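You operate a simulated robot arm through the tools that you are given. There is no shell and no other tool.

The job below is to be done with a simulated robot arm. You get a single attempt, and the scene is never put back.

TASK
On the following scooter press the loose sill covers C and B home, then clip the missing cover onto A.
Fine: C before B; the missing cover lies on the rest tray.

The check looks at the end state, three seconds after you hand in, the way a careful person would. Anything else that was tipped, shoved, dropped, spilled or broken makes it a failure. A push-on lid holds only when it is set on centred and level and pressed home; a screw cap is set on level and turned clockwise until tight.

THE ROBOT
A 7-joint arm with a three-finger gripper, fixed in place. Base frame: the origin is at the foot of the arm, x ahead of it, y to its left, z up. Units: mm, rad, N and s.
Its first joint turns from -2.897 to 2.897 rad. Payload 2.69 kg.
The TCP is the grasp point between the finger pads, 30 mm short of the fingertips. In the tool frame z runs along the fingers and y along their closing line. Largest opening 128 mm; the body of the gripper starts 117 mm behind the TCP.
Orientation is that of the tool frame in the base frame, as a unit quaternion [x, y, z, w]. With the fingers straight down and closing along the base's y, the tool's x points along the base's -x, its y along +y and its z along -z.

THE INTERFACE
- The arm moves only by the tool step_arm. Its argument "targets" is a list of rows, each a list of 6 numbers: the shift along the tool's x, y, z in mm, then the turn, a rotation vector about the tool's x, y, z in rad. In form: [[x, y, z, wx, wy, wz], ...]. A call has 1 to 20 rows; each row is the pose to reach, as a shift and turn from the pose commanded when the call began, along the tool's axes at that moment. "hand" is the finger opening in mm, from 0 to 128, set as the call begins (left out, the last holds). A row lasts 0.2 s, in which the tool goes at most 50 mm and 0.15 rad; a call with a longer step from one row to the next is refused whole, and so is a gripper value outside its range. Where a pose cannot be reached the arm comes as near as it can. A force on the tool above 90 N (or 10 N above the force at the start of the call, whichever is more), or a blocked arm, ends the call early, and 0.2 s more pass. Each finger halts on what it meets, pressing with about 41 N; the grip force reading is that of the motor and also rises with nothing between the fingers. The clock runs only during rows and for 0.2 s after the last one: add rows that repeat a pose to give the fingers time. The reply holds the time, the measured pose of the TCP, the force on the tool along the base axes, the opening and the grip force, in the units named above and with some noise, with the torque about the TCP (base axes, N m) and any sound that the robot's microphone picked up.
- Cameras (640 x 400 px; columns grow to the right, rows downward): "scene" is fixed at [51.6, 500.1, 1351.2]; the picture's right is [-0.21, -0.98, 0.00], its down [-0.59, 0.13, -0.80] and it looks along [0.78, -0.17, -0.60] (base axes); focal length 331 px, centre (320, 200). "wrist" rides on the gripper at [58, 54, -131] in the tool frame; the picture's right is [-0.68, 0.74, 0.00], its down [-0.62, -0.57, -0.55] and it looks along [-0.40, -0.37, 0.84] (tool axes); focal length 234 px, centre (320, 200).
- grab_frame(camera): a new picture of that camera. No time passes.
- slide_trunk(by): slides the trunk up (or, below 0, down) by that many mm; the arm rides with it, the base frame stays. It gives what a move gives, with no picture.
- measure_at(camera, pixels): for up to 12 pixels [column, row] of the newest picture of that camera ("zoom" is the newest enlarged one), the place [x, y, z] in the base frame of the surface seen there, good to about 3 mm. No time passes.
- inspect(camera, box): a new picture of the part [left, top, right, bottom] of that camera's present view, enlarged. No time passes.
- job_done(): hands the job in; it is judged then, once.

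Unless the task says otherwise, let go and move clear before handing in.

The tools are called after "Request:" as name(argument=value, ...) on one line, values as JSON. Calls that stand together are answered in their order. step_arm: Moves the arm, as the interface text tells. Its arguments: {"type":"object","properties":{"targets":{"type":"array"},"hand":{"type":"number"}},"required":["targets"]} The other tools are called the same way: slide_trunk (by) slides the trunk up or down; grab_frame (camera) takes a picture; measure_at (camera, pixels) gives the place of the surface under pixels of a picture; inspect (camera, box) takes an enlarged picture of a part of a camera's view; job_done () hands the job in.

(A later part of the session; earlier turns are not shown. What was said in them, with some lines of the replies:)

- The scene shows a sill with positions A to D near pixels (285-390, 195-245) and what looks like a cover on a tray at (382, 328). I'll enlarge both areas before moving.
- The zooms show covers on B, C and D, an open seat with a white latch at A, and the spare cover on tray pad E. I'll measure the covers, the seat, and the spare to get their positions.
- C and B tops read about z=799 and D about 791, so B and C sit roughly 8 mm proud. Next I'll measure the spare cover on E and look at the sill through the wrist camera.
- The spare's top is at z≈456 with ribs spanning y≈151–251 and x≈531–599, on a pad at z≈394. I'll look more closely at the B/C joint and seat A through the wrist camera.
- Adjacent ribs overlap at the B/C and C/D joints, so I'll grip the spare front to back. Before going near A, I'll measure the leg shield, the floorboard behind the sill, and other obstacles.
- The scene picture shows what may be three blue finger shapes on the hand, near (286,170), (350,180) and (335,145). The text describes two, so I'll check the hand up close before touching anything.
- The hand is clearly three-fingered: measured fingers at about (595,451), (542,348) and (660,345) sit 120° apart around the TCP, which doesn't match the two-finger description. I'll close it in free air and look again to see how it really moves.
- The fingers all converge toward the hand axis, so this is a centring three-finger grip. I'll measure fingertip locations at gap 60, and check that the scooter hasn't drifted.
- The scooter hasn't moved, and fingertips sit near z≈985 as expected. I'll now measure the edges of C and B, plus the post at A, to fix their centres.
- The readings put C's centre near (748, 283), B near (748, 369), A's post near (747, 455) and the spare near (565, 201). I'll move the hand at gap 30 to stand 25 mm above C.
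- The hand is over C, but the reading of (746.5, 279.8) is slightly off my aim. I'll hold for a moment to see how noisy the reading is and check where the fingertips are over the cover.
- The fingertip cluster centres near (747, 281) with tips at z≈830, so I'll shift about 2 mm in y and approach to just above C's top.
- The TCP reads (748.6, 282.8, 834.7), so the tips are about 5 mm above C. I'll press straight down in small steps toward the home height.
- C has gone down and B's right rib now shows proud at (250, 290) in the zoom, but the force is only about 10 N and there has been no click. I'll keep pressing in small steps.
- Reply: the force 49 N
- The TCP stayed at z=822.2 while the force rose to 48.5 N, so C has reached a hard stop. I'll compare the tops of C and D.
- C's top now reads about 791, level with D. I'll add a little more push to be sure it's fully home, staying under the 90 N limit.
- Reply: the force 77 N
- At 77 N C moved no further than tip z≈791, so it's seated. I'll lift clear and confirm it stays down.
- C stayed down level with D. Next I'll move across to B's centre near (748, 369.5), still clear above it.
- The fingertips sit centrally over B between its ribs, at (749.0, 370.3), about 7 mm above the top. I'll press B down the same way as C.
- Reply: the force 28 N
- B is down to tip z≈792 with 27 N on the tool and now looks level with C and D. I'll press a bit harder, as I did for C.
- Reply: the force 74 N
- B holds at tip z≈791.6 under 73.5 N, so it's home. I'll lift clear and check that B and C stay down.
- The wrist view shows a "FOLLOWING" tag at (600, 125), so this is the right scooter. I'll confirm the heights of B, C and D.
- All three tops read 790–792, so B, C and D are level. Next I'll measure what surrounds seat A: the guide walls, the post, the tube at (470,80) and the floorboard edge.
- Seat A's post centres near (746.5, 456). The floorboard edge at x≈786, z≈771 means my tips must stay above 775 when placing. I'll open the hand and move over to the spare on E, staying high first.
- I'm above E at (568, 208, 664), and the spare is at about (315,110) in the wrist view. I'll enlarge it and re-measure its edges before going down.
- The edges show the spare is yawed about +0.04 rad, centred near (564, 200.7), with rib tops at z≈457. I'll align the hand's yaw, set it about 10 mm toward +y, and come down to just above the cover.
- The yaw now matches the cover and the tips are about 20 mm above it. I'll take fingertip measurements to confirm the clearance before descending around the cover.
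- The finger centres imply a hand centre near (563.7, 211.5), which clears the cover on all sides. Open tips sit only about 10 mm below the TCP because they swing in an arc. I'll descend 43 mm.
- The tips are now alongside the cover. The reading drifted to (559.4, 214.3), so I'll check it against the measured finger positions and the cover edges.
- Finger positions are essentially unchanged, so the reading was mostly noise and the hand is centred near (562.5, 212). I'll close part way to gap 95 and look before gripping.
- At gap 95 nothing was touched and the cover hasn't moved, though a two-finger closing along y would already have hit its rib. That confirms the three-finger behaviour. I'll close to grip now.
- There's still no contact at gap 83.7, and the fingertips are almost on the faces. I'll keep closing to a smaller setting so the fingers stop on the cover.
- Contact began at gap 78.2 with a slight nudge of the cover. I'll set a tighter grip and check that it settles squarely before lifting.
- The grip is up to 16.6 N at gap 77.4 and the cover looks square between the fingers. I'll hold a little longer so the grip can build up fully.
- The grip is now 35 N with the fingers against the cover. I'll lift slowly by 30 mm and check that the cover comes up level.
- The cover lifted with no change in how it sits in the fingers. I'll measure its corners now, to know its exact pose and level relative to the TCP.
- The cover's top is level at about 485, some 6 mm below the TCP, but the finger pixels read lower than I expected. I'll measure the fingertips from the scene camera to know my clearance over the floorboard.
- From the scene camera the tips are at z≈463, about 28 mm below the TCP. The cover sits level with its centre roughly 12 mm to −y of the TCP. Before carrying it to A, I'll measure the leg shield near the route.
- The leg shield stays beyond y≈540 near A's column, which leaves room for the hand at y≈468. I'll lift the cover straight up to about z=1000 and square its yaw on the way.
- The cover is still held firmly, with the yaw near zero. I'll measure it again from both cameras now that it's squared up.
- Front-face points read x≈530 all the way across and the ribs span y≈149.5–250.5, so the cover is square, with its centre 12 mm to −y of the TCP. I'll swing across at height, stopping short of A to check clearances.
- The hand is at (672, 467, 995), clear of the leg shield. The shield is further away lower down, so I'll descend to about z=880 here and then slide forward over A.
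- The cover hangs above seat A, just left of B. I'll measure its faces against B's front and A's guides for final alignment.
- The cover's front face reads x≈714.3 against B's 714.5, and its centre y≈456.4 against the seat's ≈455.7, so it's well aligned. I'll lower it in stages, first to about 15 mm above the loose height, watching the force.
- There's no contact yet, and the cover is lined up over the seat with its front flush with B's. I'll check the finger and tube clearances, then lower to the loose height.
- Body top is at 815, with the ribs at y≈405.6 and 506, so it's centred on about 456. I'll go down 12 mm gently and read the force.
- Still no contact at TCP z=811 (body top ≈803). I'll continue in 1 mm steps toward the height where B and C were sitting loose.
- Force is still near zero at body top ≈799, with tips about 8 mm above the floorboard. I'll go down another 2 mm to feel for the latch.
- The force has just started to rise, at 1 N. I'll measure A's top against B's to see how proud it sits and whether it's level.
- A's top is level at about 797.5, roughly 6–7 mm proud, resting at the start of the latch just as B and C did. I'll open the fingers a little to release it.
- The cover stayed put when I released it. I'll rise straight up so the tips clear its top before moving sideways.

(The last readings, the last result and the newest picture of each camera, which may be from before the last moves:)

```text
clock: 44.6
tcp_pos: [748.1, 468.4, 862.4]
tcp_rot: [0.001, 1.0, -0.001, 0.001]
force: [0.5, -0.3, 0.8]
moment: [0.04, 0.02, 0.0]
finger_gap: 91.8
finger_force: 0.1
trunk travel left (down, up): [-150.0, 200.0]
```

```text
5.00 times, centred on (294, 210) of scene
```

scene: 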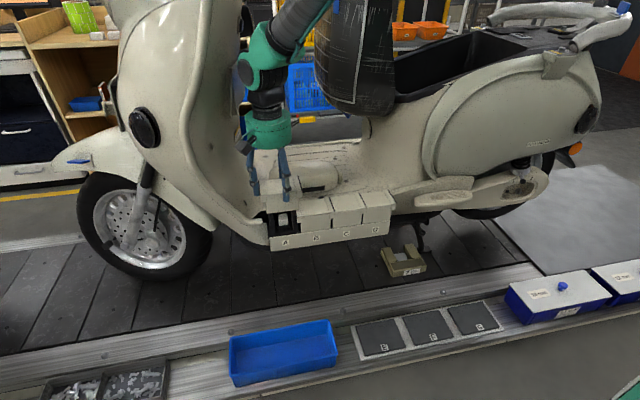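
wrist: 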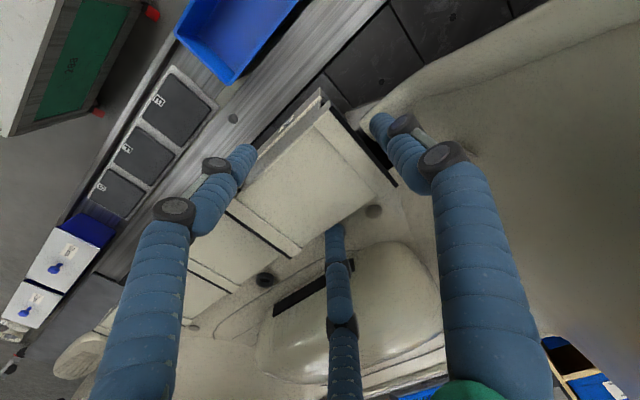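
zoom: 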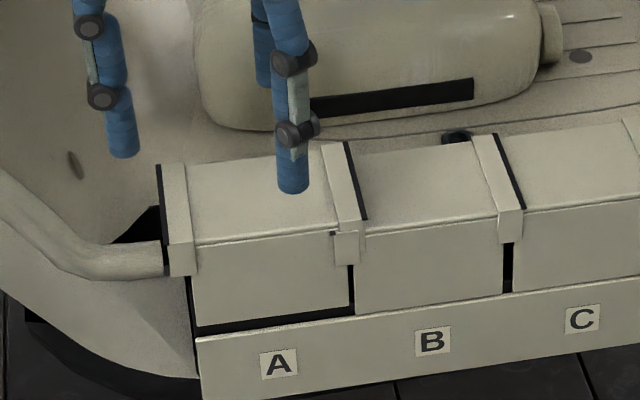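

The hand is clear and the cover is sitting level on A. I'll close to gap 30, shift to the cover's centre at about (747.5, 456), and stop just above it.

Request:
step_arm(targets=[[0, 0, 0, 0, 0, 0], [0.3, -6, 0, 0, 0, 0], [0.3, -12.3, 0, 0, 0, 0], [0.3, -12.3, 0, 0, 0, 0], [0.3, -12.3, 12, 0, 0, 0], [0.3, -12.3, 24, 0, 0, 0], [0.3, -12.3, 24, 0, 0, 0]], hand=30)

Request:
inspect(camera="scene", box=[254, 170, 334, 250])

```text
clock: 46.2
tcp_pos: [748.1, 456.6, 839.9]
tcp_rot: [0.001, 1.0, 0.0, 0.0]
force: [0.4, 0.8, -0.9]
moment: [-0.04, 0.01, 0.03]
finger_gap: 29.9
finger_force: 0.0
trunk travel left (down, up): [-150.0, 200.0]
```

```text
5.00 times, centred on (294, 210) of scene
```

zoom: 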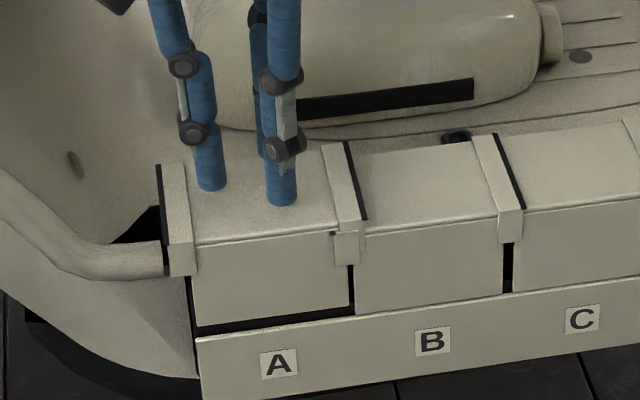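

The fingertips are centred over A at (748.1, 456.6), about 12 mm above it. I'll press straight down in small steps.

Request:
step_arm(targets=[[0, 0, 5, 0, 0, 0], [0, 0, 9, 0, 0, 0], [0, 0, 11, 0, 0, 0], [0, 0, 12.5, 0, 0, 0], [0, 0, 14, 0, 0, 0], [0, 0, 15.5, 0, 0, 0], [0, 0, 17, 0, 0, 0], [0, 0, 18.5, 0, 0, 0], [0, 0, 20, 0, 0, 0], [0, 0, 21.5, 0, 0, 0], [0, 0, 23, 0, 0, 0]])

Request:
inspect(camera="scene", box=[254, 170, 334, 250])

```text
clock: 48.6
tcp_pos: [747.8, 457.4, 821.5]
tcp_rot: [0.002, 1.0, 0.001, 0.002]
force: [9.2, -5.4, 33.5]
moment: [-0.3, -0.18, 0.13]
finger_gap: 29.9
finger_force: 0.0
trunk travel left (down, up): [-150.0, 200.0]
```

```text
5.00 times, centred on (294, 210) of scene
```

zoom: 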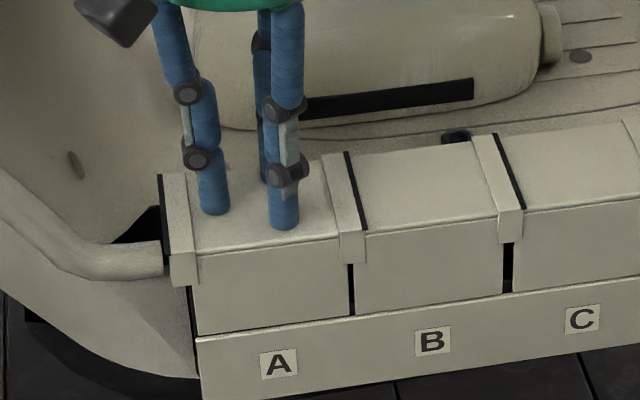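

A is down to tip z≈791.5 with 33.5 N on the tool and looks flush with B. I'll add the same firm finishing push as for the others.

Request:
step_arm(targets=[[0, 0, 1, 0, 0, 0], [0, 0, 2, 0, 0, 0], [0, 0, 3, 0, 0, 0], [0, 0, 4, 0, 0, 0], [0, 0, 4, 0, 0, 0]])

```text
clock: 49.8
tcp_pos: [748.6, 455.6, 822.0]
tcp_rot: [0.001, 1.0, 0.003, 0.003]
force: [-4.5, -4.1, 79.1]
moment: [-0.72, 1.06, 0.0]
finger_gap: 29.9
finger_force: 0.1
trunk travel left (down, up): [-150.0, 200.0]
```

A holds at the hard stop under 79 N. I'll lift clear straight up and check all four covers.

Request:
step_arm(targets=[[0, 0, -6, 0, 0, 0], [0, 0, -16, 0, 0, 0], [0, 0, -35, 0, 0, 0], [0, 0, -70, 0, 0, 0], [0, 0, -100, 0, 0, 0], [30, 0, -110, 0, 0, 0], [65, 0, -120, 0, 0, 0], [100, -20, -140, 0, 0, 0], [130, -50, -160, 0, 0, 0], [150, -80, -180, 0, 0, 0], [150, -80, -180, 0, 0, 0]])

Request:
inspect(camera="scene", box=[250, 170, 404, 266])

Request:
grab_frame(camera="scene")

Request:
grab_frame(camera="wrist")

```text
clock: 52.2
tcp_pos: [597.6, 377.9, 996.7]
tcp_rot: [0.0, 1.0, 0.0, 0.0]
force: [-0.7, 0.3, 0.2]
moment: [0.08, -0.02, -0.01]
finger_gap: 30.0
finger_force: 0.1
trunk travel left (down, up): [-150.0, 200.0]
```

```text
4.16 times, centred on (327, 218) of scene
```

zoom: 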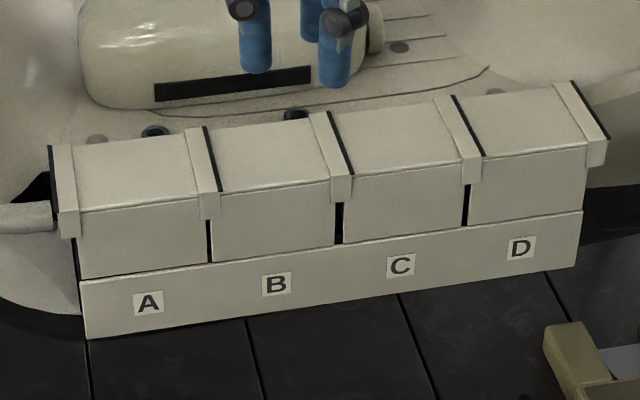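

```text
taken
```

scene: 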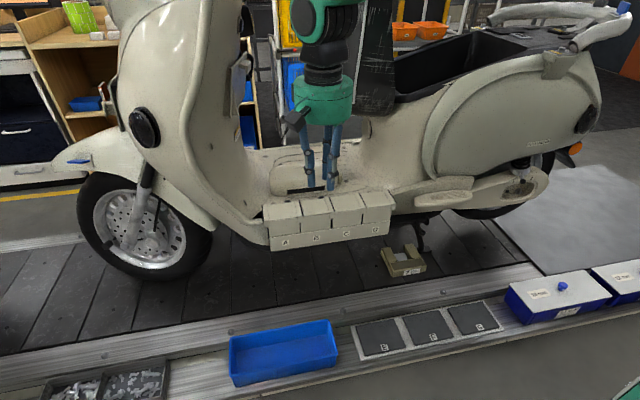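

```text
taken
```

wrist: 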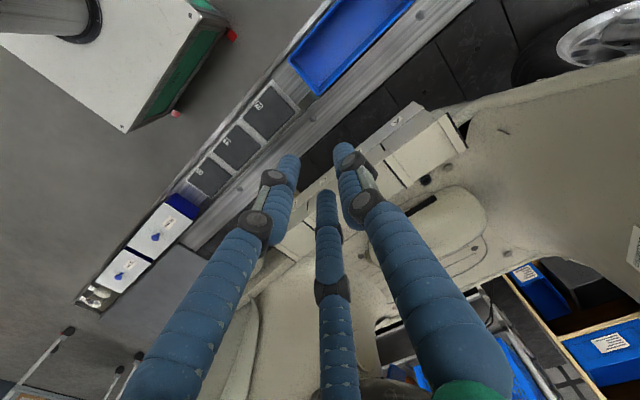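

All four covers now look flush in the scene zoom. I'll measure several points on each top to confirm before handing in.

Request:
measure_at(camera="zoom", pixels=[[90, 155], [180, 145], [90, 200], [190, 188], [230, 140], [300, 130], [235, 180], [320, 170], [355, 120], [430, 110], [360, 165], [445, 150]])

Request:
measure_at(camera="zoom", pixels=[[480, 105], [550, 95], [490, 145], [570, 130], [62, 160], [68, 200], [200, 145], [208, 185], [90, 250], [195, 240], [225, 235], [320, 220]])

```text
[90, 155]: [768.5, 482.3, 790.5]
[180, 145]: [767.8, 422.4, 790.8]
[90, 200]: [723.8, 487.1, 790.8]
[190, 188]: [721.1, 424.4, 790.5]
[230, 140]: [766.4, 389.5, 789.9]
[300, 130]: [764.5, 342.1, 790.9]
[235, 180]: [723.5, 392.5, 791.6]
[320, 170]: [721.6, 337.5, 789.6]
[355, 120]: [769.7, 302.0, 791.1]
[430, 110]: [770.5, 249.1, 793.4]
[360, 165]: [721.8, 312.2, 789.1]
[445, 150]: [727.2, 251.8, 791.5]
```

```text
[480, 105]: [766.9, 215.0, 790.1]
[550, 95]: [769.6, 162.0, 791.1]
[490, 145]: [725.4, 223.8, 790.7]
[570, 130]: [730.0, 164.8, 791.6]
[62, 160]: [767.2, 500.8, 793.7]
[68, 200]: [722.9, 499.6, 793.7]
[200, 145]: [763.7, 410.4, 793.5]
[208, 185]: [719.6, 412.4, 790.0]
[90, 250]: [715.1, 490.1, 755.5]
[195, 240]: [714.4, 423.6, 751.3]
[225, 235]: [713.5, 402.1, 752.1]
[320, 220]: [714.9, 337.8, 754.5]
```

All four covers read z≈790–792 across their tops with fronts at x≈714.5, so A, B and C are level with D. The hand is empty and clear, and nothing else looks disturbed. I'm handing in.

Request:
job_done()

```text
The job is handed in.
```

The job is handed in. Covers C and B are pressed home in that order, and the missing cover from the rest tray is now clipped onto A.

- **Fit:** the tops of A, B and C measured about 789–793 mm high, level with D, which was already home. A's and B's fronts line up at x ≈ 714.5 mm.
- **Seating:** I pressed each of the three to a hard stop at about 73–79 N, and all stayed down after I lifted off. The microphone reported no click for any of them, so "home" rests on the height and the hard stop.
- **Surroundings:** nothing else in the last pictures looked moved, and the hand is empty and clear of the scooter.
- **Gripper:** it has three fingers closing toward the centre, not two as described. I gripped the cover by its front, back and outer side so that no finger had to fit between A and B.
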